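You operate a simulated robot arm through the tools that you are given. There is no shell and no other tool.

You run a simulated two-armed robot. Do the job below in one go: nothing can be reset, and whatever is moved stays where it is left.

TASK
Pick up the chalk tin with one hand, pass it to the other hand and put it on the low shelf of the long steel table. Set down upright: chalk tin.

The check looks at the end state, three seconds after you hand in, the way a careful person would. Anything else that was tipped, shoved, dropped, spilled or broken makes it a failure.

THE ROBOT
Two 7-joint arms with two-finger parallel grippers on one trunk, on a base that moves. Base frame: it is fixed to the floor where the robot stands at the start and does not move with it; the origin is under the middle of the robot, x ahead of it, y to its left, z up. Units: mm, rad, N and s.
The left shoulder is at the start at [124, 171, 1162], the right one opposite. With the tool pointing down near the work surface each hand reaches from about 420 to 900 mm from the robot's upright axis, wherever it stands, measured 20 degrees to its own side. Places, roughly: low shelf of the long steel table [-1400, -1500, 300]. Payload 4.4 kg a hand.
Tool frame (each hand has its own): the origin (TCP) lies between the finger pads and is the grasp point; the fingertips stand 23 mm ahead of it; z points along the fingers, y is the line along which they close. Largest opening 94 mm; finger width 38, thickness 10; the body of the gripper, 54 by 96 mm, starts 39 mm behind the TCP.
Orientation is told as [roll, pitch, yaw] about the base's x, y, z axes, in that order, counted from this pose: with the fingers straight down and closing along the base's y, the tool's x points along the base's -x, its y along +y and its z along -z.

THE INTERFACE
- The arms move only by the tool nudge_tool. It takes "left_moves", "right_moves" or both (then of equal length, played together; a hand with none holds still); each is a list of rows, each a list of 7 numbers: the turn, a rotation vector about the tool's x, y, z in rad, then the shift along the tool's x, y, z in mm, then the finger opening in mm, from 0 to 94. In form: [[ax, ay, az, dx, dy, dz, claw], ...]. A call has 1 to 20 rows; each row is the pose to reach, as a shift and turn from the pose commanded when the call began, along the tool's axes at that moment. A row lasts 0.2 s, in which the tool goes at most 50 mm and 0.15 rad; a call with a longer step from one row to the next is refused whole, and so is a gripper value outside its range. A pose out of reach is approached as far as the arm can. The call stops where the force on the tool passes 40 N (or 10 N more than at its start, if that is more) or the arm is blocked; 0.2 s more then pass. Each finger travels about 72 mm/s and halts on what it meets, pressing with about 27 N; the grip force reading is that of the motor and also rises with nothing between the fingers. The clock runs only during rows and for 0.2 s after the last one: add rows that repeat a pose to give the fingers time. The reply holds the time, the measured pose of the TCP, the force on the tool along the base axes, the opening and the grip force, in the units named above and with some noise, with the torque about the TCP (base axes, N m) and any sound that the robot's microphone picked up.
- Cameras (640 x 400 px; columns grow to the right, rows downward): "scene" is now at [233, 39.3, 1304.6]; the picture's right is [0.43, -0.90, 0.00], its down [-0.50, -0.24, -0.83] and it looks along [0.75, 0.36, -0.55] (base axes); focal length 281 px, centre (320, 200). "left" rides on the left gripper at [86, -16, -74] in its tool frame; the picture's right is [0.18, 0.98, 0.00], its down [-0.58, 0.11, -0.81] and it looks along [-0.79, 0.15, 0.59] (tool axes); focal length 243 px, centre (320, 200). "right" rides on the right gripper at [86, 16, -75] in its tool frame; the picture's right is [-0.18, 0.98, 0.00], its down [-0.58, -0.11, -0.81] and it looks along [-0.79, -0.15, 0.59] (tool axes); focal length 243 px, centre (320, 200). There is no depth. A picture from a camera that has moved, and an enlarged one, comes with that camera's place and axes in the base frame and with its lens.
- get_image(camera): a new picture of that camera. It takes no simulated time.
- raise_lower(by): moves the trunk up (or, below 0, down) by that many mm; the arms and the scene camera ride with it, the base frame stays. It gives what a move gives, with no picture.
- steer(legs): drives the robot by 1 to 6 legs, each [ahead, left, turn to the left] in mm, mm and rad, along the robot's own axes; the way and the turn of a leg run together, so that a leg with both is an arc; at most 1500 mm and 3.142 rad a leg. The arms and the cameras ride along, it lands a little off, and it stops where it bumps. It gives what a move gives.
- aim_head(pan, tilt): turns the head with the scene camera to pan (to the left, within 1.396 rad either way) and tilt (down, from -0.506 to 1.204), counted from straight ahead of the robot (the tilt from the chest, where the trunk bows). It gives what a move gives.
- close_up(camera, box): a new picture of the part [left, top, right, bottom] of that camera's present view, enlarged. It takes no simulated time.
- sign_off(): hands the job in; it is judged then, once.

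Nothing tells you exact positions but the pictures and the camera data. Unless the task says otherwise, let go and move clear before handing in.

The tools are called after "Call:" by a JSON object that holds its "api" and its "payload". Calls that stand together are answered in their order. nudge_tool: Moves the arms, as the interface text tells. Its arguments: {"type":"object","properties":{"left_moves":{"type":"array","items":{"type":"array","items":{"type":"number"}}},"right_moves":{"type":"array","items":{"type":"array","items":{"type":"number"}}}},"required":[]} The other tools are called the same way: raise_lower (by) moves the trunk up or down; steer (legs) drives the base; aim_head (pan, tilt) turns the head that bears the scene camera; get_image (camera) takes a picture; close_up (camera, box) takes an enlarged picture of a part of a camera's view; sign_off () hands the job in.

At the start:

```text
time_s: 0.0
left_tool_pos: [433.9, 395.9, 1147.2]
left_tcp_rot: [0.0, 0.0, 0.001]
left_force: [1.0, 0.4, -0.1]
left_ft_torque: [0.0, -0.01, -0.02]
left_finger_gap: 94.1
left_gripper_force: 0.1
right_tool_pos: [631.0, -79.3, 1121.1]
right_tcp_rot: [0.001, 0.001, -0.001]
right_force: [-0.4, -0.2, -0.5]
right_ft_torque: [-0.01, 0.0, 0.01]
right_finger_gap: 94.1
right_gripper_force: 0.0
trunk travel left (down, up): [-175.0, 213.0]
robot x, y, heading: [2.7, 0.1, -0.001]
head pan, tilt (commanded): [0.445, 0.588]
```

scene: 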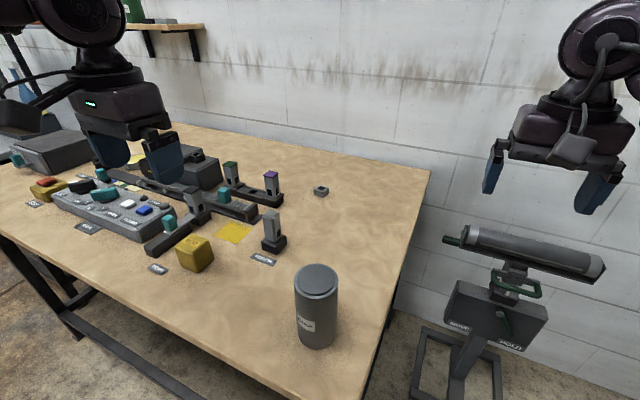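
right: 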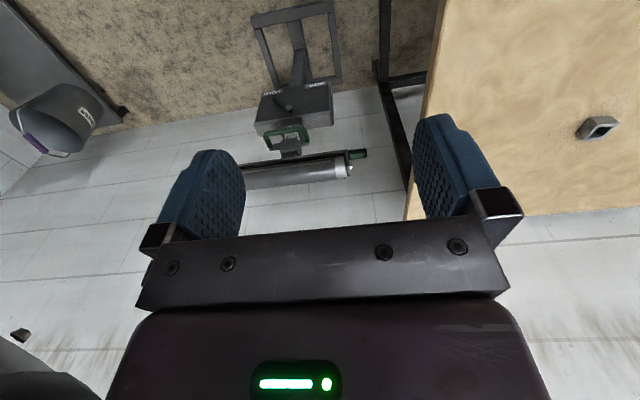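
left: 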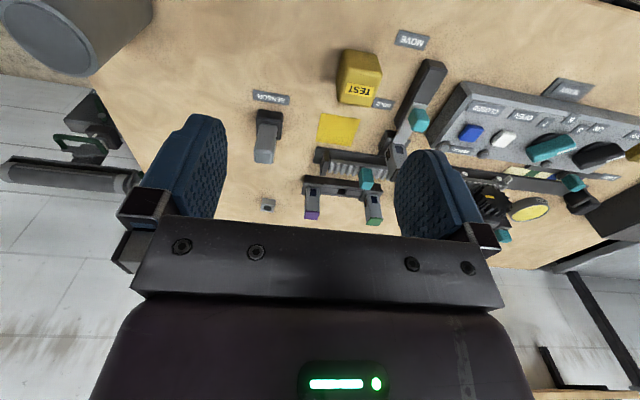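

I see a workbench ahead-left with a grey lidded cylinder near its right front edge (probably the chalk tin) and a stand with a cylinder to the right. I'll look closer at the labels first.

Call:
{"api": "close_up", "payload": {"camera": "scene", "box": [240, 240, 400, 360]}}

Call:
{"api": "close_up", "payload": {"camera": "scene", "box": [0, 120, 320, 300]}}

Call:
{"api": "close_up", "payload": {"camera": "scene", "box": [400, 200, 640, 400]}}

```text
3.33 times, centred on (320, 300) of scene
camera zoom: at [233.0, 39.3, 1304.6], right [0.43, -0.9, 0.0], down [-0.5, -0.24, -0.83], along [0.75, 0.36, -0.55], focal length 937 px, centre (320, -133)
```

zoom: 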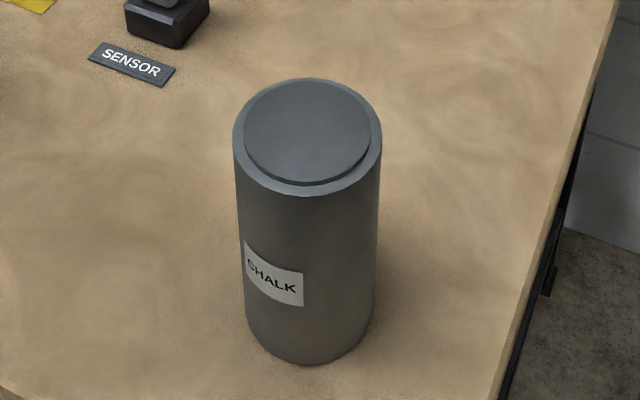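

```text
2.00 times, centred on (160, 210) of scene
camera zoom: at [233.0, 39.3, 1304.6], right [0.43, -0.9, 0.0], down [-0.5, -0.24, -0.83], along [0.75, 0.36, -0.55], focal length 562 px, centre (640, 180)
```

zoom: 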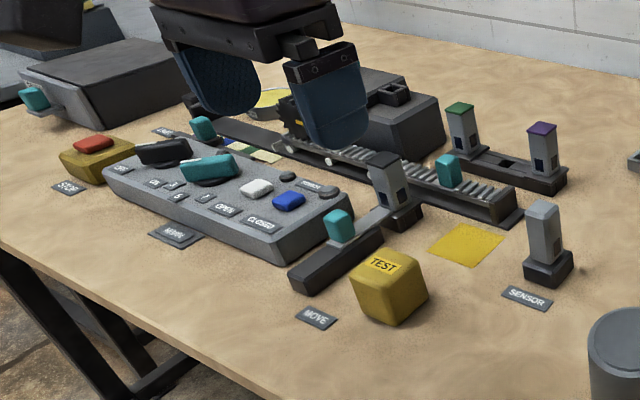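

```text
2.00 times, centred on (520, 300) of scene
camera zoom: at [233.0, 39.3, 1304.6], right [0.43, -0.9, 0.0], down [-0.5, -0.24, -0.83], along [0.75, 0.36, -0.55], focal length 562 px, centre (-80, 0)
```

zoom: 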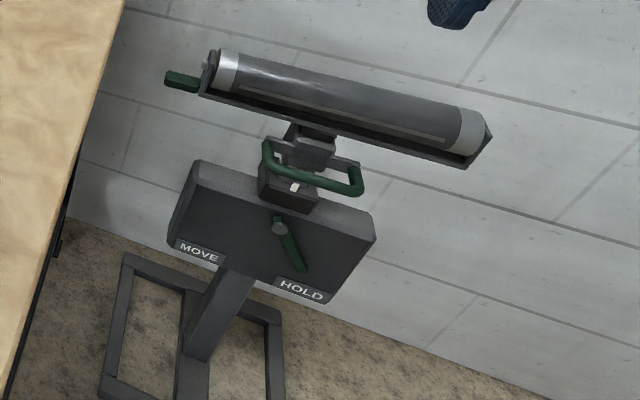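

The grey cylinder is labelled CHALK. I'll look at it from the left wrist camera for triangulation, and look around for the steel table.

Call:
{"api": "close_up", "payload": {"camera": "left", "box": [0, 0, 240, 150]}}

Call:
{"api": "aim_head", "payload": {"pan": 0.0, "tilt": 0.9}}

Call:
{"api": "get_image", "payload": {"camera": "scene"}}

```text
2.67 times, centred on (120, 75) of left
camera zoom: at [348.5, 380.2, 1221.4], right [-0.18, 0.98, 0.0], down [0.58, 0.11, 0.81], along [0.79, 0.15, -0.59], focal length 647 px, centre (853, 533)
```

zoom: 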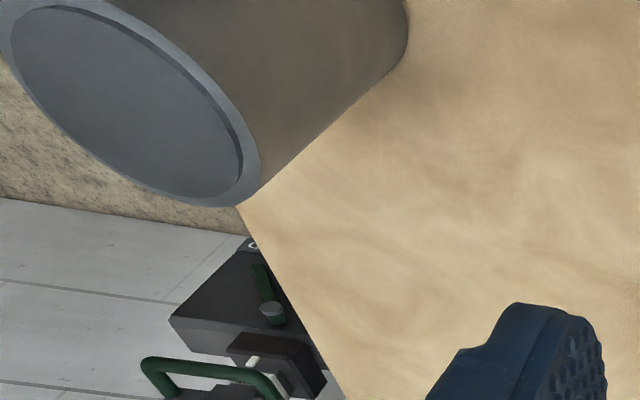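

```text
time_s: 0.9
left_tool_pos: [434.1, 396.5, 1147.7]
left_tcp_rot: [-0.001, -0.001, -0.001]
left_force: [-1.0, -0.2, 0.4]
left_ft_torque: [-0.04, 0.04, -0.03]
left_finger_gap: 94.0
left_gripper_force: 0.0
right_tool_pos: [630.1, -78.7, 1120.7]
right_tcp_rot: [0.001, 0.0, 0.0]
right_force: [0.3, -0.2, -1.6]
right_ft_torque: [-0.03, -0.01, 0.03]
right_finger_gap: 94.0
right_gripper_force: 0.1
trunk travel left (down, up): [-175.0, 213.0]
robot x, y, heading: [-1.6, -3.9, 0.002]
head pan, tilt (commanded): [0.0, 0.901]
```

```text
taken
camera scene: at [228.4, 1.2, 1278.7], right [0.0, -1.0, 0.0], down [-0.78, 0.0, -0.62], along [0.62, 0.0, -0.78], focal length 281 px, centre (320, 200)
```

scene: 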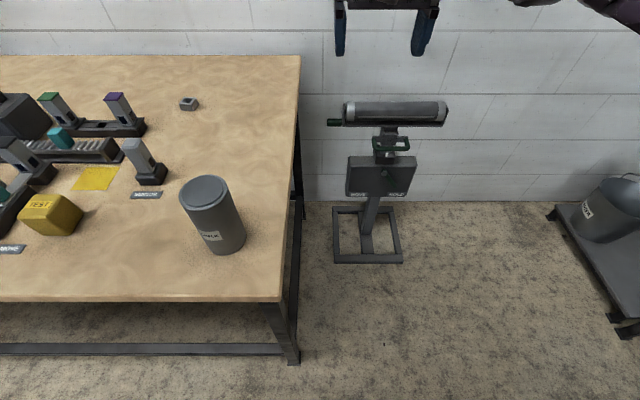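

The chalk tin's lid centre triangulates to about [478, 162, 983], diameter ~65 mm, table top at z≈855. I'll bring the left hand above it at the present height.

Call:
{"api": "nudge_tool", "payload": {"left_moves": [[0, 0, 0, -8, -40, 0, 94], [0, 0, 0, -16, -80, 0, 94], [0, 0, 0, -24, -120, 0, 94], [0, 0, 0, -32, -160, 0, 94], [0, 0, 0, -40, -200, 0, 94], [0, 0, 0, -44, -234, 0, 94], [0, 0, 0, -44, -234, 0, 94]]}}

Call:
{"api": "get_image", "payload": {"camera": "left"}}

Call:
{"api": "get_image", "payload": {"camera": "scene"}}

```text
time_s: 2.5
left_tool_pos: [477.4, 161.6, 1147.3]
left_tcp_rot: [-0.002, -0.001, 0.003]
left_force: [-0.1, -1.1, 0.3]
left_ft_torque: [0.01, 0.02, 0.01]
left_finger_gap: 94.2
left_gripper_force: 0.1
right_tool_pos: [630.6, -78.9, 1122.6]
right_tcp_rot: [0.0, 0.002, -0.001]
right_force: [-0.5, 0.5, 0.8]
right_ft_torque: [0.01, 0.0, -0.02]
right_finger_gap: 93.9
right_gripper_force: 0.2
trunk travel left (down, up): [-175.0, 213.0]
robot x, y, heading: [-1.4, 0.7, -0.001]
head pan, tilt (commanded): [0.0, 0.901]
```

```text
taken
camera left: at [391.3, 144.2, 1221.3], right [-0.18, 0.98, 0.0], down [0.58, 0.11, 0.81], along [0.79, 0.15, -0.59], focal length 243 px, centre (320, 200)
```

left: 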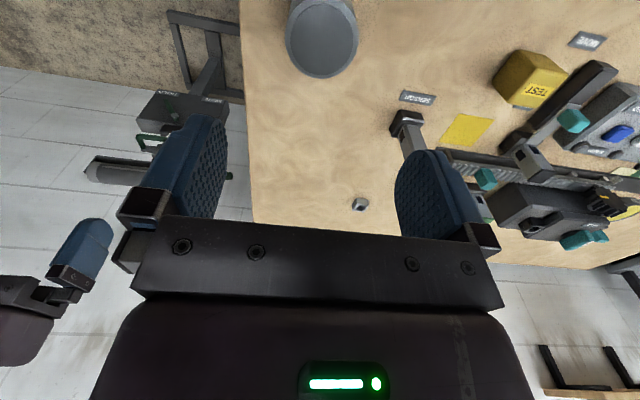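

```text
taken
camera scene: at [227.3, 1.3, 1279.1], right [0.0, -1.0, 0.0], down [-0.78, 0.0, -0.62], along [0.62, 0.0, -0.78], focal length 281 px, centre (320, 200)
```

scene: 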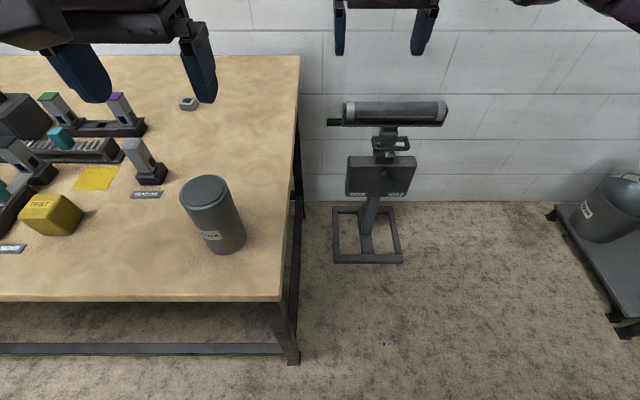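

The left hand is above the tin and the second view confirms [476, 162]. I'll lower it most of the way and check alignment.

Call:
{"api": "nudge_tool", "payload": {"left_moves": [[0, 0, 0, 0, 0, 40, 94], [0, 0, 0, 0, 0, 80, 94], [0, 0, 0, 0, 0, 115, 94], [0, 0, 0, 0, 0, 130, 94], [0, 0, 0, 0, 0, 130, 94]]}}

Call:
{"api": "get_image", "payload": {"camera": "left"}}

Call:
{"api": "get_image", "payload": {"camera": "scene"}}

```text
time_s: 3.7
left_tool_pos: [479.8, 162.5, 1015.6]
left_tcp_rot: [0.0, 0.0, 0.0]
left_force: [0.5, 1.2, -0.7]
left_ft_torque: [-0.01, 0.01, -0.03]
left_finger_gap: 93.9
left_gripper_force: 0.0
right_tool_pos: [630.7, -81.7, 1121.0]
right_tcp_rot: [0.0, -0.001, 0.001]
right_force: [0.3, -0.1, 0.1]
right_ft_torque: [-0.02, 0.03, 0.0]
right_finger_gap: 94.0
right_gripper_force: 0.1
trunk travel left (down, up): [-175.0, 213.0]
robot x, y, heading: [-2.5, 3.6, 0.003]
head pan, tilt (commanded): [0.0, 0.901]
```

```text
taken
camera left: at [393.1, 146.1, 1089.8], right [-0.18, 0.98, 0.0], down [0.58, 0.11, 0.81], along [0.79, 0.15, -0.59], focal length 243 px, centre (320, 200)
```

left: 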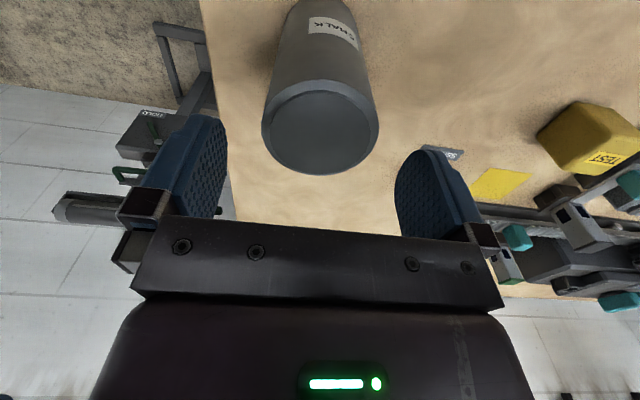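

```text
taken
camera scene: at [228.2, 1.1, 1278.8], right [0.0, -1.0, 0.0], down [-0.78, 0.0, -0.62], along [0.62, 0.0, -0.78], focal length 281 px, centre (320, 200)
```

scene: 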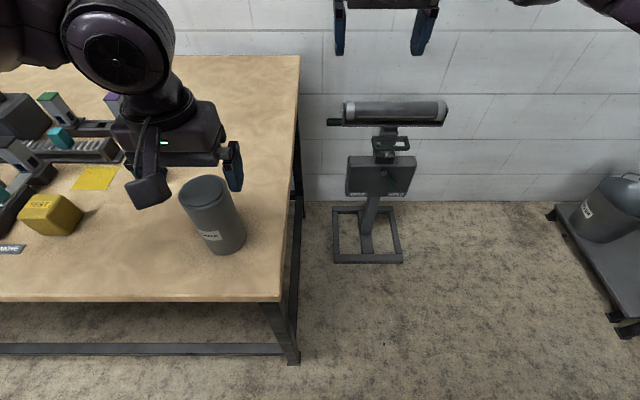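

The tin sits centred between the fingers. I'll descend the last ~62 mm and close on the body below the lid.

Call:
{"api": "nudge_tool", "payload": {"left_moves": [[0, 0, 0, 2, 0, 30, 94], [0, 0, 0, 3, 0, 55, 94], [0, 0, 0, 3, 0, 61, 94], [0, 0, 0, 3, 0, 61, 94]]}}

Call:
{"api": "get_image", "payload": {"camera": "left"}}

Call:
{"api": "get_image", "payload": {"camera": "scene"}}

```text
time_s: 4.7
left_tool_pos: [473.8, 169.0, 958.4]
left_tcp_rot: [-0.002, -0.001, 0.0]
left_force: [-0.5, -0.4, -0.7]
left_ft_torque: [0.02, -0.02, 0.03]
left_finger_gap: 94.1
left_gripper_force: 0.1
left hand out of reach, approached as far as the arm can: row 2, 3, 4
right_tool_pos: [632.2, -80.1, 1119.7]
right_tcp_rot: [0.001, 0.0, 0.001]
right_force: [0.5, 0.0, -0.3]
right_ft_torque: [0.01, -0.02, 0.02]
right_finger_gap: 94.0
right_gripper_force: 0.0
trunk travel left (down, up): [-175.0, 213.0]
robot x, y, heading: [-1.6, 0.6, -0.001]
head pan, tilt (commanded): [0.0, 0.901]
```

```text
taken
camera left: at [387.5, 153.4, 1032.5], right [-0.18, 0.98, 0.0], down [0.58, 0.11, 0.81], along [0.79, 0.15, -0.59], focal length 243 px, centre (320, 200)
```

left: 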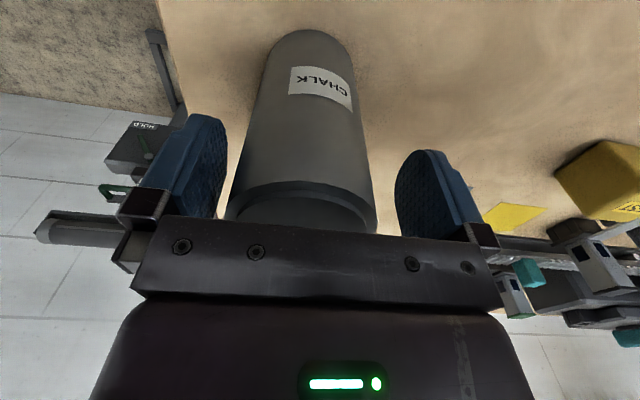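

```text
taken
camera scene: at [228.4, 1.0, 1278.7], right [0.0, -1.0, 0.0], down [-0.78, 0.0, -0.62], along [0.62, 0.0, -0.78], focal length 281 px, centre (320, 200)
```

scene: 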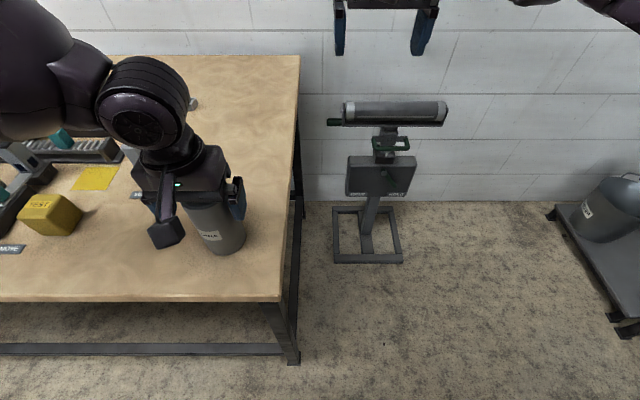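

The hand hit its reach limit slightly short (TCP [474, 169, 958]), drifting 7 mm in y. I'll rise back up to where it was comfortable, then use the trunk to come down instead.

Call:
{"api": "nudge_tool", "payload": {"left_moves": [[0, 0, 0, 0, 0, -20, 94], [0, 0, 0, 0, 0, -45, 94], [0, 0, 0, 0, 0, -61, 94], [0, 0, 0, 0, 0, -61, 94]]}}

```text
time_s: 5.7
left_tool_pos: [472.3, 169.6, 1018.5]
left_tcp_rot: [0.0, -0.002, -0.001]
left_force: [0.0, 0.2, -0.2]
left_ft_torque: [0.0, -0.03, -0.02]
left_finger_gap: 93.8
left_gripper_force: 0.0
right_tool_pos: [631.1, -79.0, 1121.1]
right_tcp_rot: [0.001, 0.0, 0.0]
right_force: [-0.7, 0.3, -0.9]
right_ft_torque: [0.05, -0.01, 0.03]
right_finger_gap: 93.9
right_gripper_force: 0.1
trunk travel left (down, up): [-175.0, 213.0]
robot x, y, heading: [-1.0, -2.5, 0.0]
head pan, tilt (commanded): [0.0, 0.901]
```

The hand is clear above the tin again. I'll recentre it over [476, 162], then lower with the trunk.

Call:
{"api": "nudge_tool", "payload": {"left_moves": [[0, 0, 0, -4, -7.5, 0, 94], [0, 0, 0, -4, -7.5, 0, 94]]}}

Call:
{"api": "get_image", "payload": {"camera": "left"}}

```text
time_s: 6.3
left_tool_pos: [475.9, 162.6, 1021.1]
left_tcp_rot: [-0.001, -0.001, 0.001]
left_force: [0.3, -0.5, 0.2]
left_ft_torque: [0.03, -0.02, -0.01]
left_finger_gap: 94.0
left_gripper_force: 0.0
right_tool_pos: [629.6, -78.5, 1120.7]
right_tcp_rot: [-0.001, 0.001, 0.0]
right_force: [-0.5, 0.6, 0.2]
right_ft_torque: [0.0, -0.02, 0.0]
right_finger_gap: 94.0
right_gripper_force: 0.1
trunk travel left (down, up): [-175.0, 213.0]
robot x, y, heading: [1.8, 1.4, -0.005]
head pan, tilt (commanded): [0.0, 0.901]
```

```text
taken
camera left: at [390.8, 146.4, 1095.5], right [-0.18, 0.98, 0.0], down [0.58, 0.11, 0.81], along [0.79, 0.15, -0.59], focal length 243 px, centre (320, 200)
```

left: 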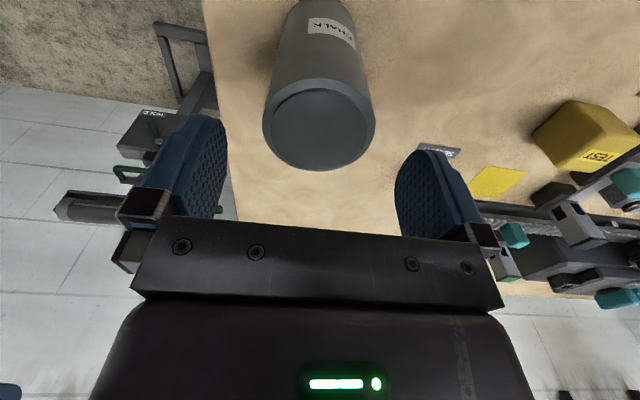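

Centred well. Lowering the trunk 66 mm to bring the fingers around the tin.

Call:
{"api": "raise_lower", "payload": {"by": -66}}

Call:
{"api": "get_image", "payload": {"camera": "left"}}

Call:
{"api": "get_image", "payload": {"camera": "scene"}}

```text
time_s: 7.3
left_tool_pos: [475.4, 161.7, 956.5]
left_tcp_rot: [-0.001, -0.004, 0.0]
left_force: [-0.1, -0.3, -0.1]
left_ft_torque: [0.0, -0.01, 0.04]
left_finger_gap: 94.1
left_gripper_force: 0.1
right_tool_pos: [629.6, -79.0, 1057.2]
right_tcp_rot: [0.0, -0.003, -0.001]
right_force: [-0.2, 0.2, 0.0]
right_ft_torque: [-0.01, -0.03, -0.01]
right_finger_gap: 94.0
right_gripper_force: 0.1
trunk travel left (down, up): [-109.0, 279.0]
robot x, y, heading: [-1.3, 0.2, -0.003]
head pan, tilt (commanded): [0.0, 0.901]
```

```text
taken
camera left: at [390.1, 145.6, 1030.5], right [-0.18, 0.98, 0.0], down [0.58, 0.11, 0.81], along [0.8, 0.15, -0.59], focal length 243 px, centre (320, 200)
```

left: 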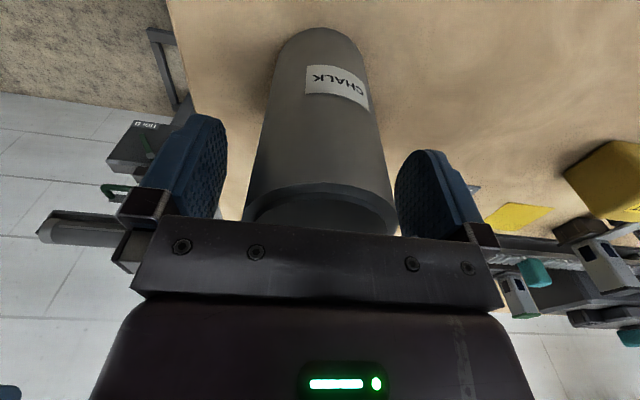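

```text
taken
camera scene: at [293.9, 1.1, 1200.7], right [0.0, -1.0, 0.0], down [-0.78, 0.0, -0.62], along [0.62, 0.0, -0.78], focal length 281 px, centre (320, 200)
```

scene: 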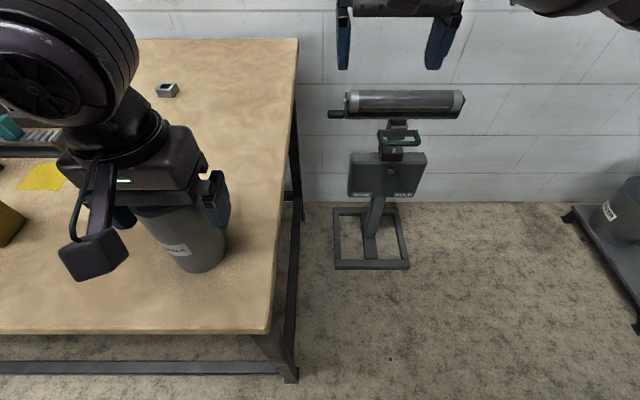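

The tin is centred between the fingers with the lid just under the gripper body. Closing the left fingers.

Call:
{"api": "nudge_tool", "payload": {"left_moves": [[0, 0, 0, 0, 0, 0, 30], [0, 0, 0, 0, 0, 0, 30], [0, 0, 0, 0, 0, 0, 30], [0, 0, 0, 0, 0, 0, 30], [0, 0, 0, 0, 0, 0, 30]]}}

Call:
{"api": "get_image", "payload": {"camera": "left"}}

```text
time_s: 8.6
left_tool_pos: [477.5, 162.2, 954.5]
left_tcp_rot: [-0.001, 0.0, -0.001]
left_force: [-0.9, 0.3, -0.4]
left_ft_torque: [0.01, 0.03, 0.03]
left_finger_gap: 65.4
left_gripper_force: 27.4
right_tool_pos: [630.3, -79.3, 1054.5]
right_tcp_rot: [-0.001, 0.002, 0.001]
right_force: [0.7, 0.2, 0.4]
right_ft_torque: [0.0, 0.03, 0.01]
right_finger_gap: 93.9
right_gripper_force: 0.0
trunk travel left (down, up): [-109.0, 279.0]
robot x, y, heading: [-2.8, 3.2, -0.002]
head pan, tilt (commanded): [0.0, 0.901]
```

```text
taken
camera left: at [391.9, 145.7, 1028.7], right [-0.18, 0.98, 0.0], down [0.58, 0.11, 0.81], along [0.79, 0.15, -0.59], focal length 243 px, centre (320, 200)
```

left: 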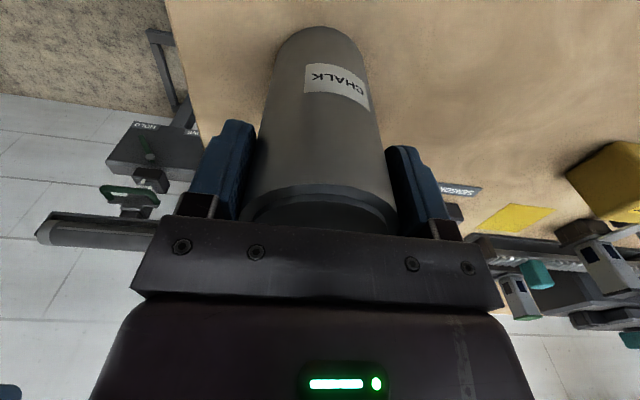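

The tin is gripped (gap 65 mm, 27 N). Now a slow test lift.

Call:
{"api": "nudge_tool", "payload": {"left_moves": [[0, 0, 0, 0, 0, -6, 30], [0, 0, 0, 0, 0, -14, 30], [0, 0, 0, 0, 0, -24, 30], [0, 0, 0, 0, 0, -36, 30], [0, 0, 0, 0, 0, -50, 30], [0, 0, 0, 0, 0, -60, 30], [0, 0, 0, 0, 0, -60, 30]]}}

Call:
{"api": "get_image", "payload": {"camera": "left"}}

Call:
{"api": "get_image", "payload": {"camera": "scene"}}

```text
time_s: 10.2
left_tool_pos: [476.9, 160.8, 1013.8]
left_tcp_rot: [0.0, 0.002, 0.0]
left_force: [-1.3, 0.2, -4.2]
left_ft_torque: [-0.01, -0.02, 0.01]
left_finger_gap: 65.3
left_gripper_force: 26.7
right_tool_pos: [631.2, -78.3, 1054.1]
right_tcp_rot: [-0.001, 0.001, 0.0]
right_force: [0.3, -0.3, 1.2]
right_ft_torque: [-0.01, -0.02, 0.01]
right_finger_gap: 94.1
right_gripper_force: 0.1
trunk travel left (down, up): [-109.0, 279.0]
robot x, y, heading: [-1.2, -1.0, 0.003]
head pan, tilt (commanded): [0.0, 0.901]
```

```text
taken
camera left: at [392.1, 145.4, 1088.7], right [-0.18, 0.98, 0.0], down [0.58, 0.11, 0.81], along [0.79, 0.15, -0.59], focal length 243 px, centre (320, 200)
```

left: 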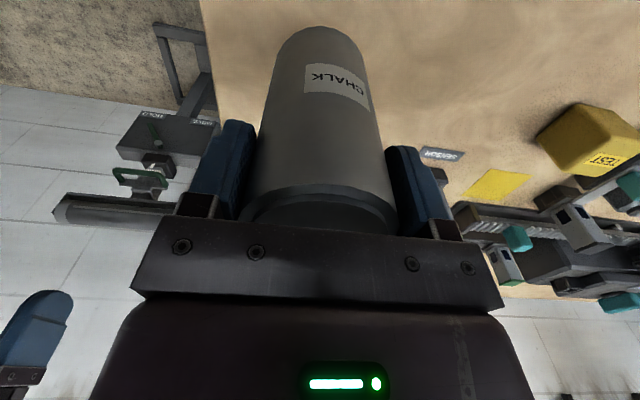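

```text
taken
camera scene: at [296.3, 1.2, 1199.5], right [0.0, -1.0, 0.0], down [-0.78, 0.0, -0.62], along [0.62, 0.0, -0.78], focal length 281 px, centre (320, 200)
```

scene: 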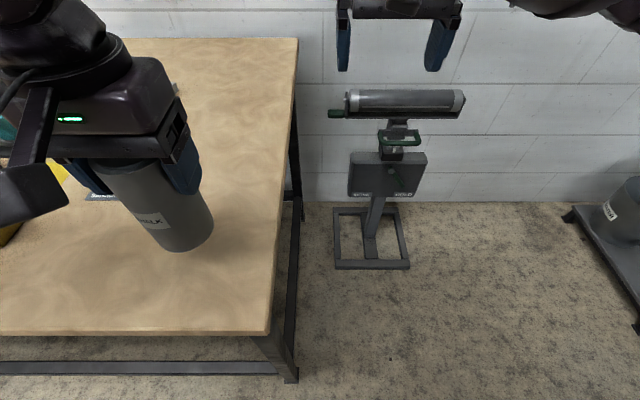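

The tin is lifted (about 4 N). I'll bring the trunk back up and look around to the right before driving.

Call:
{"api": "raise_lower", "payload": {"by": 66}}

Call:
{"api": "aim_head", "payload": {"pan": -1.39, "tilt": 0.45}}

Call:
{"api": "get_image", "payload": {"camera": "scene"}}

Call:
{"api": "aim_head", "payload": {"pan": 1.39, "tilt": 0.45}}

Call:
{"api": "get_image", "payload": {"camera": "scene"}}

```text
time_s: 11.2
left_tool_pos: [479.3, 162.5, 1078.2]
left_tcp_rot: [0.001, 0.004, 0.001]
left_force: [1.3, -0.5, -4.5]
left_ft_torque: [-0.02, 0.01, 0.0]
left_finger_gap: 65.1
left_gripper_force: 26.4
right_tool_pos: [633.2, -79.0, 1117.7]
right_tcp_rot: [0.0, 0.004, -0.001]
right_force: [-0.1, 0.0, -0.1]
right_ft_torque: [-0.01, 0.02, 0.0]
right_finger_gap: 93.9
right_gripper_force: 0.0
trunk travel left (down, up): [-175.0, 213.0]
robot x, y, heading: [-1.8, -1.2, -0.002]
head pan, tilt (commanded): [0.0, 0.901]
```

```text
time_s: 12.7
left_tool_pos: [477.7, 161.0, 1080.9]
left_tcp_rot: [0.002, 0.0, 0.0]
left_force: [-0.5, -0.3, -3.9]
left_ft_torque: [-0.05, -0.02, -0.02]
left_finger_gap: 65.4
left_gripper_force: 26.7
right_tool_pos: [631.6, -79.4, 1120.0]
right_tcp_rot: [0.0, 0.002, 0.0]
right_force: [-0.7, -0.4, -0.4]
right_ft_torque: [0.0, -0.01, 0.02]
right_finger_gap: 94.2
right_gripper_force: 0.0
trunk travel left (down, up): [-175.0, 213.0]
robot x, y, heading: [0.2, 1.7, -0.0]
head pan, tilt (commanded): [-1.389, 0.45]
```

```text
taken
camera scene: at [169.8, -89.2, 1316.9], right [-0.98, -0.18, 0.0], down [-0.08, 0.43, -0.9], along [0.16, -0.89, -0.44], focal length 281 px, centre (320, 200)
```

scene: 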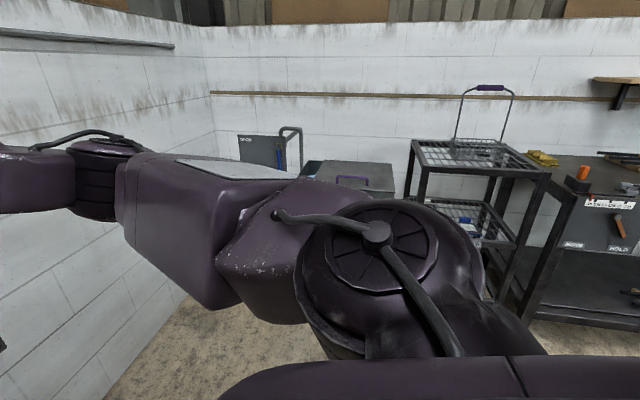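

```text
time_s: 15.2
left_tool_pos: [478.0, 161.6, 1079.8]
left_tcp_rot: [0.001, 0.001, 0.0]
left_force: [0.2, -0.2, -4.5]
left_ft_torque: [-0.02, 0.0, 0.0]
left_finger_gap: 65.4
left_gripper_force: 27.2
right_tool_pos: [631.1, -79.1, 1121.0]
right_tcp_rot: [-0.002, 0.0, 0.0]
right_force: [-0.1, 0.4, 1.1]
right_ft_torque: [0.0, 0.0, -0.02]
right_finger_gap: 93.9
right_gripper_force: 0.0
trunk travel left (down, up): [-175.0, 213.0]
robot x, y, heading: [0.1, -2.0, -0.001]
head pan, tilt (commanded): [1.389, 0.45]
```

```text
taken
camera scene: at [169.8, 91.6, 1317.0], right [0.98, -0.18, 0.0], down [-0.08, -0.43, -0.9], along [0.16, 0.89, -0.44], focal length 281 px, centre (320, 200)
```

scene: 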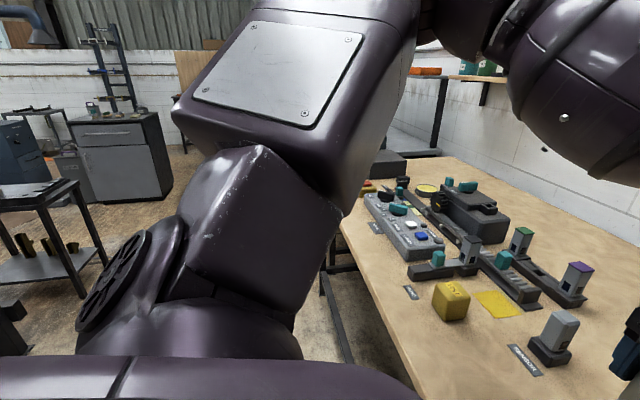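

The long table seems to be along the right-hand wall behind me (black frame with low shelf). I'll back off from the bench a little, then turn right in steps, looking each time.

Call:
{"api": "steer", "payload": {"legs": [[-250, 0, 0], [0, 0, -0.8]]}}

Call:
{"api": "aim_head", "payload": {"pan": -1.0, "tilt": 0.45}}

Call:
{"api": "get_image", "payload": {"camera": "scene"}}

```text
time_s: 19.1
left_tool_pos: [201.8, -230.0, 1080.1]
left_tcp_rot: [0.0, 0.002, -0.799]
left_force: [0.1, -0.7, -4.3]
left_ft_torque: [0.01, 0.01, 0.0]
left_finger_gap: 65.4
left_gripper_force: 27.2
right_tool_pos: [135.0, -507.6, 1121.3]
right_tcp_rot: [0.001, 0.002, -0.799]
right_force: [0.1, 0.4, 0.6]
right_ft_torque: [0.0, -0.03, 0.02]
right_finger_gap: 93.9
right_gripper_force: 0.1
trunk travel left (down, up): [-175.0, 213.0]
robot x, y, heading: [-249.5, -1.6, -0.801]
head pan, tilt (commanded): [1.389, 0.45]
```

```text
time_s: 21.3
left_tool_pos: [202.6, -229.1, 1080.0]
left_tcp_rot: [0.001, 0.0, -0.798]
left_force: [-0.8, -0.2, -4.7]
left_ft_torque: [0.0, 0.03, 0.01]
left_finger_gap: 65.5
left_gripper_force: 26.8
right_tool_pos: [134.6, -508.2, 1120.2]
right_tcp_rot: [0.0, 0.001, -0.8]
right_force: [0.4, -0.2, -0.9]
right_ft_torque: [-0.02, 0.03, 0.03]
right_finger_gap: 94.1
right_gripper_force: 0.1
trunk travel left (down, up): [-175.0, 213.0]
robot x, y, heading: [-246.0, 1.6, -0.802]
head pan, tilt (commanded): [-1.0, 0.45]
```

```text
taken
camera scene: at [-161.7, -197.7, 1317.0], right [-0.97, 0.23, 0.0], down [0.1, 0.42, -0.9], along [-0.2, -0.88, -0.44], focal length 281 px, centre (320, 200)
```

scene: 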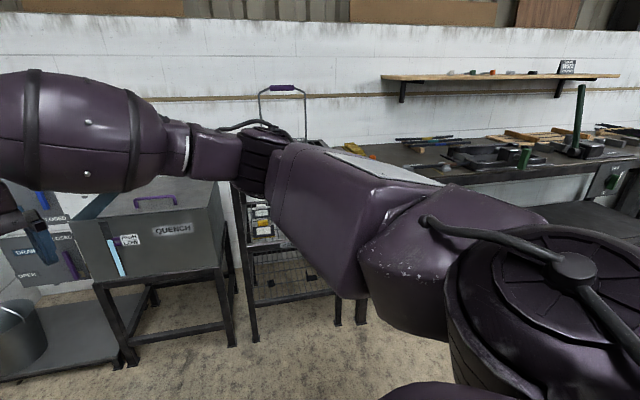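

Quench tank and a wire rack are straight ahead; the long table is further right. I'll turn to face the wall fully and look along the table.

Call:
{"api": "steer", "payload": {"legs": [[0, 0, -0.77]]}}

Call:
{"api": "aim_head", "payload": {"pan": -0.9, "tilt": 0.5}}

Call:
{"api": "get_image", "payload": {"camera": "scene"}}

Call:
{"api": "aim_head", "payload": {"pan": -1.39, "tilt": 0.4}}

Call:
{"api": "get_image", "payload": {"camera": "scene"}}

```text
time_s: 23.7
left_tool_pos: [-81.6, -475.8, 1080.9]
left_tcp_rot: [-0.001, -0.001, -1.56]
left_force: [-0.1, 0.9, -4.3]
left_ft_torque: [0.02, 0.0, 0.01]
left_finger_gap: 65.3
left_gripper_force: 27.1
right_tool_pos: [-320.6, -631.0, 1121.0]
right_tcp_rot: [0.001, 0.0, -1.558]
right_force: [0.0, 0.0, -0.3]
right_ft_torque: [0.01, -0.03, 0.0]
right_finger_gap: 94.1
right_gripper_force: 0.0
trunk travel left (down, up): [-175.0, 213.0]
robot x, y, heading: [-247.9, -0.9, -1.562]
head pan, tilt (commanded): [-1.0, 0.45]
```

```text
time_s: 24.3
left_tool_pos: [-80.0, -475.8, 1079.9]
left_tcp_rot: [0.0, 0.002, -1.559]
left_force: [-0.5, -0.5, -4.9]
left_ft_torque: [0.0, -0.01, 0.01]
left_finger_gap: 65.6
left_gripper_force: 26.9
right_tool_pos: [-319.2, -631.2, 1120.3]
right_tcp_rot: [0.001, 0.002, -1.558]
right_force: [-0.1, 0.2, -0.1]
right_ft_torque: [0.02, 0.0, 0.0]
right_finger_gap: 94.0
right_gripper_force: 0.1
trunk travel left (down, up): [-175.0, 213.0]
robot x, y, heading: [-249.5, 0.5, -1.56]
head pan, tilt (commanded): [-0.901, 0.499]
```

```text
taken
camera scene: at [-316.3, -208.7, 1312.5], right [-0.63, 0.78, 0.0], down [0.37, 0.3, -0.88], along [-0.68, -0.55, -0.48], focal length 281 px, centre (320, 200)
```

scene: 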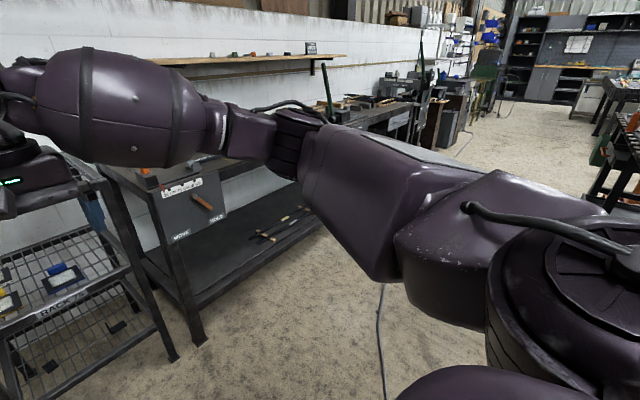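

```text
time_s: 25.3
left_tool_pos: [-80.2, -477.1, 1080.1]
left_tcp_rot: [-0.001, -0.001, -1.558]
left_force: [0.5, -0.9, -4.3]
left_ft_torque: [0.0, 0.01, 0.01]
left_finger_gap: 65.4
left_gripper_force: 26.5
right_tool_pos: [-320.1, -631.6, 1121.7]
right_tcp_rot: [0.0, 0.003, -1.562]
right_force: [0.0, -0.5, 0.0]
right_ft_torque: [0.01, -0.02, -0.04]
right_finger_gap: 94.3
right_gripper_force: 0.2
trunk travel left (down, up): [-175.0, 213.0]
robot x, y, heading: [-249.4, 5.4, -1.563]
head pan, tilt (commanded): [-1.389, 0.4]
```

```text
taken
camera scene: at [-336.6, -169.3, 1321.6], right [-0.19, 0.98, 0.0], down [0.38, 0.08, -0.92], along [-0.9, -0.18, -0.39], focal length 281 px, centre (320, 200)
```

scene: 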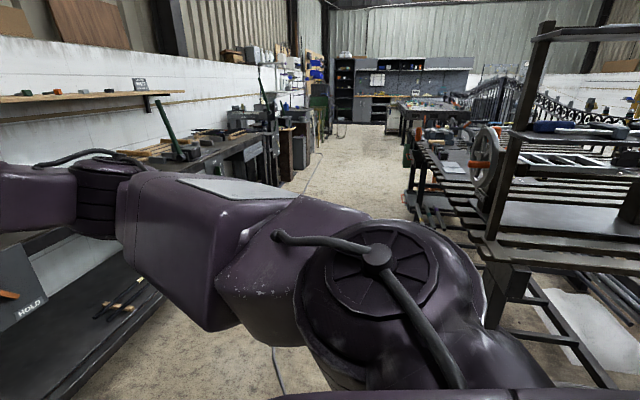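

The aisle is clear toward -x. I'll strafe right to stand opposite the table and look at its low shelf.

Call:
{"api": "steer", "payload": {"legs": [[0, -950, 0]]}}

Call:
{"api": "aim_head", "payload": {"pan": 0.0, "tilt": 0.6}}

Call:
{"api": "get_image", "payload": {"camera": "scene"}}

```text
time_s: 31.0
left_tool_pos: [-730.3, -486.5, 1079.1]
left_tcp_rot: [0.0, 0.001, -1.562]
left_force: [-0.1, 0.1, -4.6]
left_ft_torque: [0.01, 0.02, -0.01]
left_finger_gap: 65.5
left_gripper_force: 27.5
right_tool_pos: [-971.5, -642.0, 1120.5]
right_tcp_rot: [-0.001, 0.0, -1.562]
right_force: [0.9, -0.1, 0.5]
right_ft_torque: [0.01, 0.02, -0.01]
right_finger_gap: 94.2
right_gripper_force: 0.1
trunk travel left (down, up): [-175.0, 213.0]
robot x, y, heading: [-893.6, -12.0, -1.564]
head pan, tilt (commanded): [-1.389, 0.4]
stopped in leg 1: the robot was blocked; the commanded pose is now the measured one
```

```text
time_s: 32.6
left_tool_pos: [-732.0, -485.6, 1080.2]
left_tcp_rot: [0.0, 0.001, -1.562]
left_force: [0.2, 0.0, -4.0]
left_ft_torque: [-0.01, 0.0, 0.01]
left_finger_gap: 65.3
left_gripper_force: 27.1
right_tool_pos: [-970.7, -641.4, 1121.8]
right_tcp_rot: [0.0, -0.002, -1.562]
right_force: [-0.4, 0.5, 0.5]
right_ft_torque: [0.01, 0.02, 0.02]
right_finger_gap: 93.8
right_gripper_force: 0.1
trunk travel left (down, up): [-175.0, 213.0]
robot x, y, heading: [-893.7, -10.4, -1.562]
head pan, tilt (commanded): [0.0, 0.6]
```

```text
taken
camera scene: at [-894.7, -250.0, 1303.4], right [-1.0, -0.01, 0.0], down [0.0, 0.56, -0.83], along [0.01, -0.82, -0.57], focal length 281 px, centre (320, 200)
```

scene: 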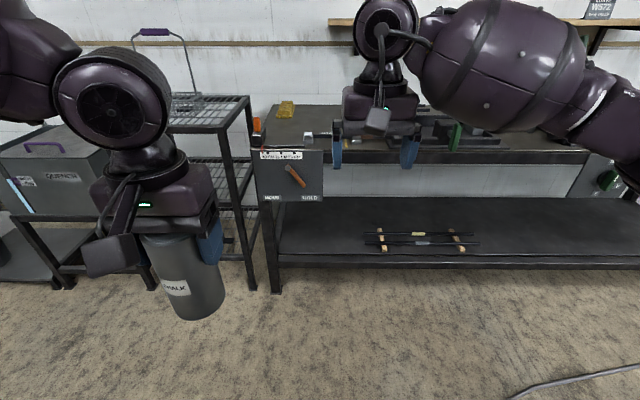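

The base stopped at x≈-894, blocked by something. I'll look to the right and downwards to find what.

Call:
{"api": "aim_head", "payload": {"pan": -1.39, "tilt": 0.9}}

Call:
{"api": "get_image", "payload": {"camera": "scene"}}

Call:
{"api": "aim_head", "payload": {"pan": -0.8, "tilt": 1.1}}

Call:
{"api": "get_image", "payload": {"camera": "scene"}}

Call:
{"api": "get_image", "payload": {"camera": "right"}}

```text
time_s: 34.1
left_tool_pos: [-730.7, -485.1, 1081.0]
left_tcp_rot: [-0.001, 0.003, -1.561]
left_force: [-0.6, 0.6, -3.8]
left_ft_torque: [0.01, 0.02, -0.02]
left_finger_gap: 65.4
left_gripper_force: 27.2
right_tool_pos: [-969.9, -641.4, 1121.1]
right_tcp_rot: [-0.001, -0.001, -1.561]
right_force: [-0.2, -0.2, -0.3]
right_ft_torque: [-0.01, 0.0, -0.01]
right_finger_gap: 94.0
right_gripper_force: 0.1
trunk travel left (down, up): [-175.0, 213.0]
robot x, y, heading: [-894.3, -12.2, -1.561]
head pan, tilt (commanded): [-1.389, 0.901]
```

```text
taken
camera scene: at [-969.5, -175.9, 1278.6], right [-0.19, 0.98, 0.0], down [0.77, 0.15, -0.62], along [-0.61, -0.12, -0.78], focal length 281 px, centre (320, 200)
```

scene: 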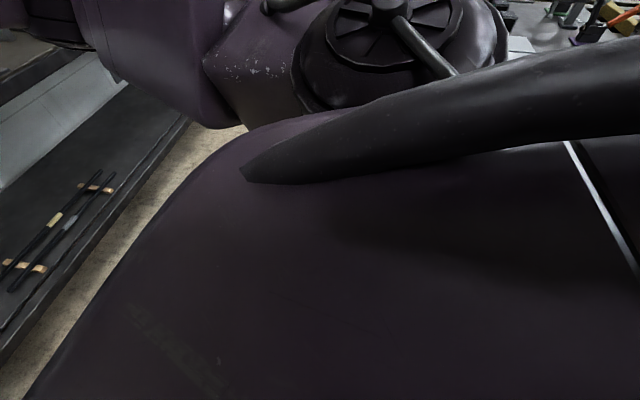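

```text
time_s: 35.1
left_tool_pos: [-730.4, -486.5, 1079.5]
left_tcp_rot: [-0.001, 0.003, -1.562]
left_force: [-0.4, 0.2, -5.1]
left_ft_torque: [0.01, 0.01, 0.0]
left_finger_gap: 65.4
left_gripper_force: 27.3
right_tool_pos: [-969.9, -641.7, 1122.6]
right_tcp_rot: [0.0, 0.0, -1.562]
right_force: [0.3, -0.2, -0.1]
right_ft_torque: [-0.01, -0.04, -0.02]
right_finger_gap: 93.9
right_gripper_force: 0.0
trunk travel left (down, up): [-175.0, 213.0]
robot x, y, heading: [-898.5, -8.9, -1.56]
head pan, tilt (commanded): [-0.799, 1.1]
```

```text
taken
camera scene: at [-940.3, -206.0, 1264.8], right [-0.7, 0.71, 0.0], down [0.63, 0.63, -0.45], along [-0.32, -0.32, -0.89], focal length 281 px, centre (320, 200)
```

scene: 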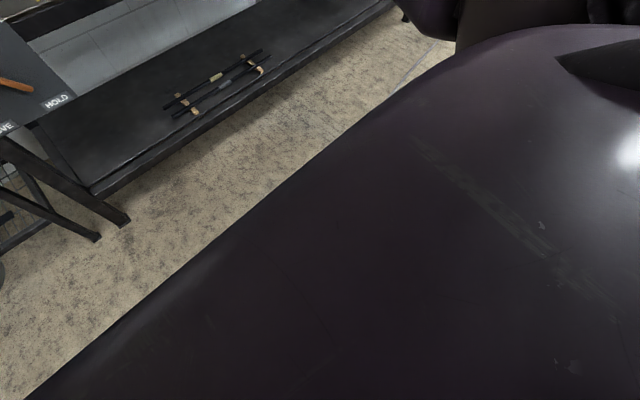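

```text
taken
camera right: at [-955.3, -553.9, 1194.7], right [0.98, -0.18, 0.0], down [-0.1, -0.58, 0.81], along [-0.14, -0.79, -0.59], focal length 243 px, centre (320, 200)
```

right: 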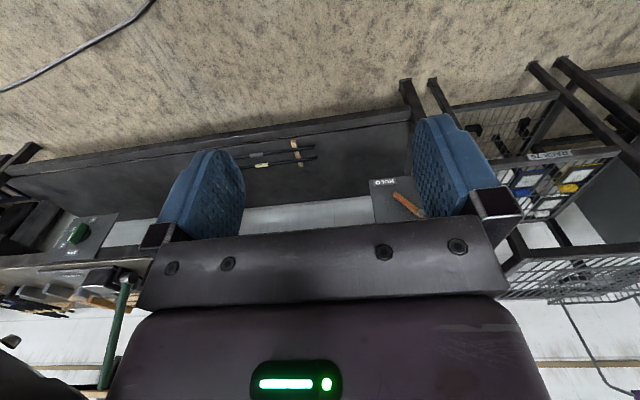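

I can't see the obstruction (probably the rack behind-right), but I don't need to go further: the free stretch of shelf at x≈-1010 (between the MOVE/HOLD panel and the tongs) is already ahead-right. I'll ease away from it, left and forward, then do the handover here in open air.

Call:
{"api": "steer", "payload": {"legs": [[0, 60, 0], [120, 0, 0]]}}

Call:
{"api": "aim_head", "payload": {"pan": 0.0, "tilt": 0.6}}

Call:
{"api": "get_image", "payload": {"camera": "scene"}}

```text
time_s: 37.1
left_tool_pos: [-670.9, -606.1, 1079.7]
left_tcp_rot: [0.001, 0.001, -1.563]
left_force: [-1.2, -0.8, -3.8]
left_ft_torque: [0.03, -0.02, 0.0]
left_finger_gap: 65.4
left_gripper_force: 26.7
right_tool_pos: [-910.8, -760.0, 1122.1]
right_tcp_rot: [0.001, -0.001, -1.564]
right_force: [0.3, -0.8, -0.2]
right_ft_torque: [0.03, -0.01, -0.05]
right_finger_gap: 94.0
right_gripper_force: 0.1
trunk travel left (down, up): [-175.0, 213.0]
robot x, y, heading: [-837.1, -127.6, -1.567]
head pan, tilt (commanded): [-0.799, 1.1]
```

```text
time_s: 38.2
left_tool_pos: [-672.2, -605.0, 1079.4]
left_tcp_rot: [0.0, -0.001, -1.565]
left_force: [-0.4, 0.0, -3.6]
left_ft_torque: [0.0, 0.02, -0.01]
left_finger_gap: 65.4
left_gripper_force: 26.9
right_tool_pos: [-912.3, -760.1, 1120.9]
right_tcp_rot: [0.0, 0.0, -1.562]
right_force: [-0.1, -0.4, -0.4]
right_ft_torque: [0.01, 0.02, -0.03]
right_finger_gap: 94.2
right_gripper_force: 0.1
trunk travel left (down, up): [-175.0, 213.0]
robot x, y, heading: [-838.3, -128.1, -1.564]
head pan, tilt (commanded): [0.0, 0.6]
```

```text
taken
camera scene: at [-834.9, -369.1, 1303.3], right [-1.0, -0.01, 0.0], down [0.0, 0.57, -0.82], along [0.0, -0.82, -0.57], focal length 281 px, centre (320, 200)
```

scene: 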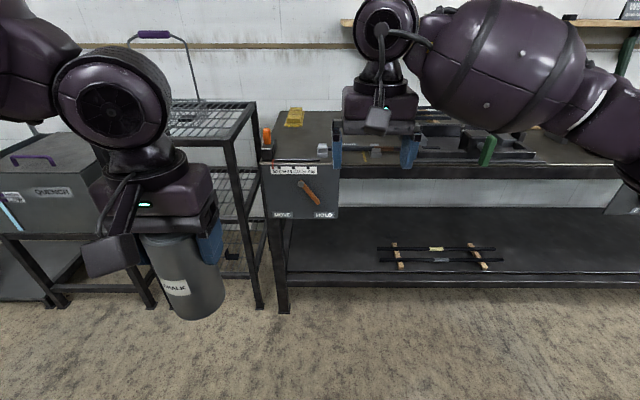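

I see the left hand holding the tin and free space ahead. Now I'll turn the right hand to point forward, slightly down (25°) and 30° left, at a stand-off position.

Call:
{"api": "nudge_tool", "payload": {"right_moves": [[-0.0297, -0.1107, -0.0466, 7.5, 4.8, 9.6, 94], [-0.0593, -0.2214, -0.0931, 15, 9.6, 19.2, 94], [-0.089, -0.3321, -0.1397, 22.5, 14.4, 28.8, 94], [-0.1187, -0.4428, -0.1863, 30, 19.2, 38.4, 94], [-0.1484, -0.5536, -0.2329, 37.5, 24, 48, 94], [-0.178, -0.6643, -0.2794, 45, 28.8, 57.6, 94], [-0.2077, -0.775, -0.326, 52.5, 33.6, 67.2, 94], [-0.2374, -0.8857, -0.3726, 60, 38.4, 76.8, 94], [-0.267, -0.9964, -0.4191, 67.5, 43.2, 86.4, 94], [-0.2967, -1.1071, -0.4657, 75, 48, 96, 94], [-0.2967, -1.1071, -0.4657, 75, 48, 96, 94]]}}

Call:
{"api": "get_image", "payload": {"camera": "scene"}}

Call:
{"api": "get_image", "payload": {"camera": "right"}}

```text
time_s: 40.6
left_tool_pos: [-671.3, -604.5, 1080.2]
left_tcp_rot: [0.0, 0.001, -1.564]
left_force: [0.0, -0.2, -4.0]
left_ft_torque: [-0.03, 0.0, -0.04]
left_finger_gap: 65.6
left_gripper_force: 26.9
right_tool_pos: [-865.0, -689.6, 1028.8]
right_tcp_rot: [0.03, -1.079, -1.09]
right_force: [-0.7, 0.2, 0.0]
right_ft_torque: [0.0, -0.03, -0.03]
right_finger_gap: 94.2
right_gripper_force: 0.0
right hand out of reach, approached as far as the arm can: row 10, 11
trunk travel left (down, up): [-175.0, 213.0]
robot x, y, heading: [-836.6, -129.9, -1.565]
head pan, tilt (commanded): [0.0, 0.6]
```

```text
taken
camera scene: at [-834.9, -369.0, 1303.4], right [-1.0, -0.01, 0.0], down [0.0, 0.57, -0.82], along [0.01, -0.82, -0.57], focal length 281 px, centre (320, 200)
```

scene: 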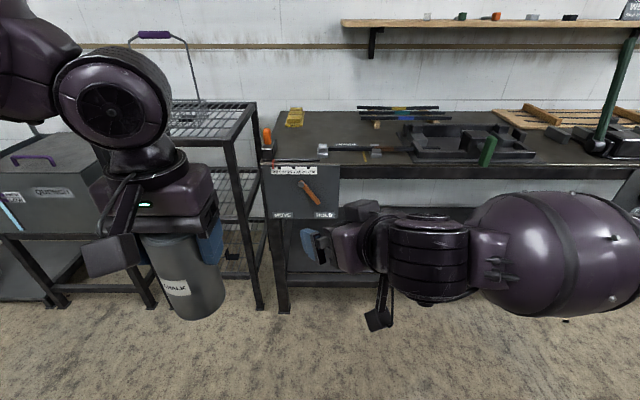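

```text
taken
camera right: at [-903.0, -586.5, 987.9], right [0.9, 0.4, 0.18], down [-0.32, 0.32, 0.89], along [0.3, -0.86, 0.42], focal length 243 px, centre (320, 200)
```

right: 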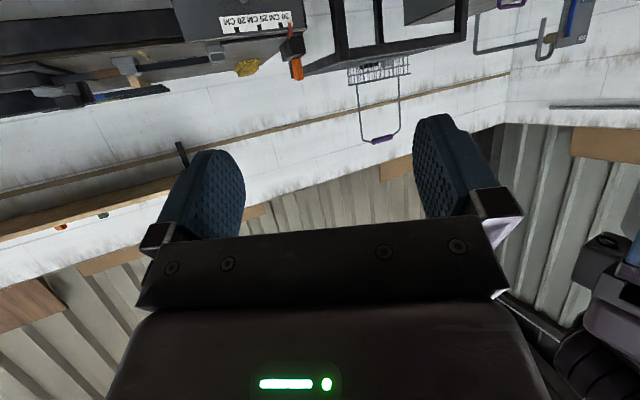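

The right hand got nearly to the requested pose (pointing ~28° down, 27° left). Now the left hand with the tin goes forward and across to meet it, yawed 30° as well.

Call:
{"api": "nudge_tool", "payload": {"left_moves": [[0, 0, -0.06, -30, 0, 0, 30], [0, 0, -0.13, -70, 0, 0, 30], [0, 0, -0.2, -110, 0, 0, 30], [0, 0, -0.27, -150, 0, 0, 30], [0, 0, -0.34, -190, -15, 0, 30], [0, 0, -0.41, -222, -40, 0, 30], [0, 0, -0.47, -222, -75, 0, 30], [0, 0, -0.5236, -222, -105, 0, 30], [0, 0, -0.5236, -222, -122, 0, 30], [0, 0, -0.5236, -222, -122, 0, 30]]}}

Call:
{"api": "get_image", "payload": {"camera": "scene"}}

Call:
{"api": "get_image", "payload": {"camera": "right"}}

Call:
{"api": "get_image", "payload": {"camera": "left"}}

```text
time_s: 42.9
left_tool_pos: [-647.0, -718.4, 1083.7]
left_tcp_rot: [0.002, 0.0, -1.039]
left_force: [0.3, 1.3, -4.3]
left_ft_torque: [0.07, 0.03, -0.01]
left_finger_gap: 65.3
left_gripper_force: 27.2
left hand out of reach, approached as far as the arm can: row 3, 4, 5, 6, 7, 8, 9, 10
right_tool_pos: [-865.9, -688.8, 1029.7]
right_tcp_rot: [0.03, -1.078, -1.091]
right_force: [-0.7, 0.6, 0.8]
right_ft_torque: [-0.01, -0.03, -0.01]
right_finger_gap: 93.8
right_gripper_force: 0.1
trunk travel left (down, up): [-175.0, 213.0]
robot x, y, heading: [-836.4, -128.0, -1.558]
head pan, tilt (commanded): [0.0, 0.6]
```

```text
taken
camera scene: at [-834.7, -368.7, 1303.5], right [-1.0, -0.01, 0.0], down [0.0, 0.56, -0.83], along [0.01, -0.83, -0.56], focal length 281 px, centre (320, 200)
```

scene: 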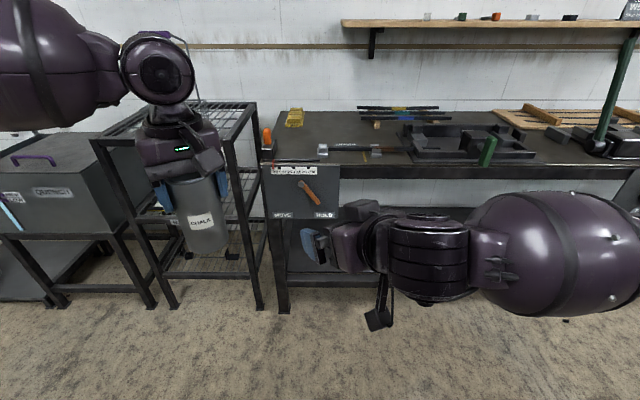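

```text
taken
camera right: at [-902.9, -586.4, 988.2], right [0.9, 0.4, 0.18], down [-0.32, 0.32, 0.89], along [0.3, -0.86, 0.42], focal length 243 px, centre (320, 200)
```

right: 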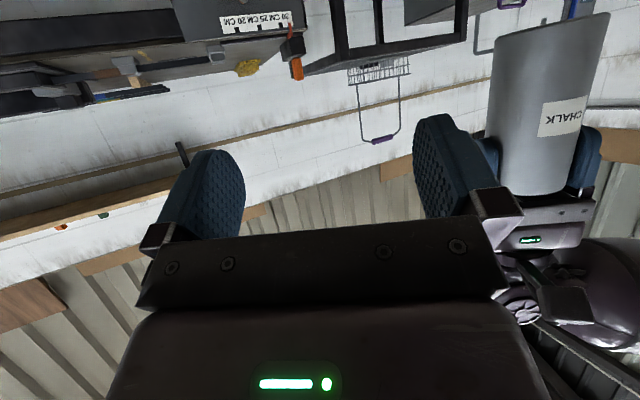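

```text
taken
camera left: at [-703.9, -652.4, 1157.3], right [0.75, 0.66, 0.0], down [0.39, -0.45, 0.81], along [0.53, -0.61, -0.59], focal length 243 px, centre (320, 200)
```

left: 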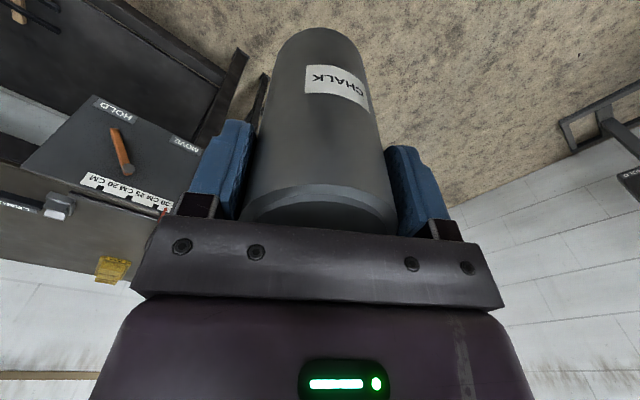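

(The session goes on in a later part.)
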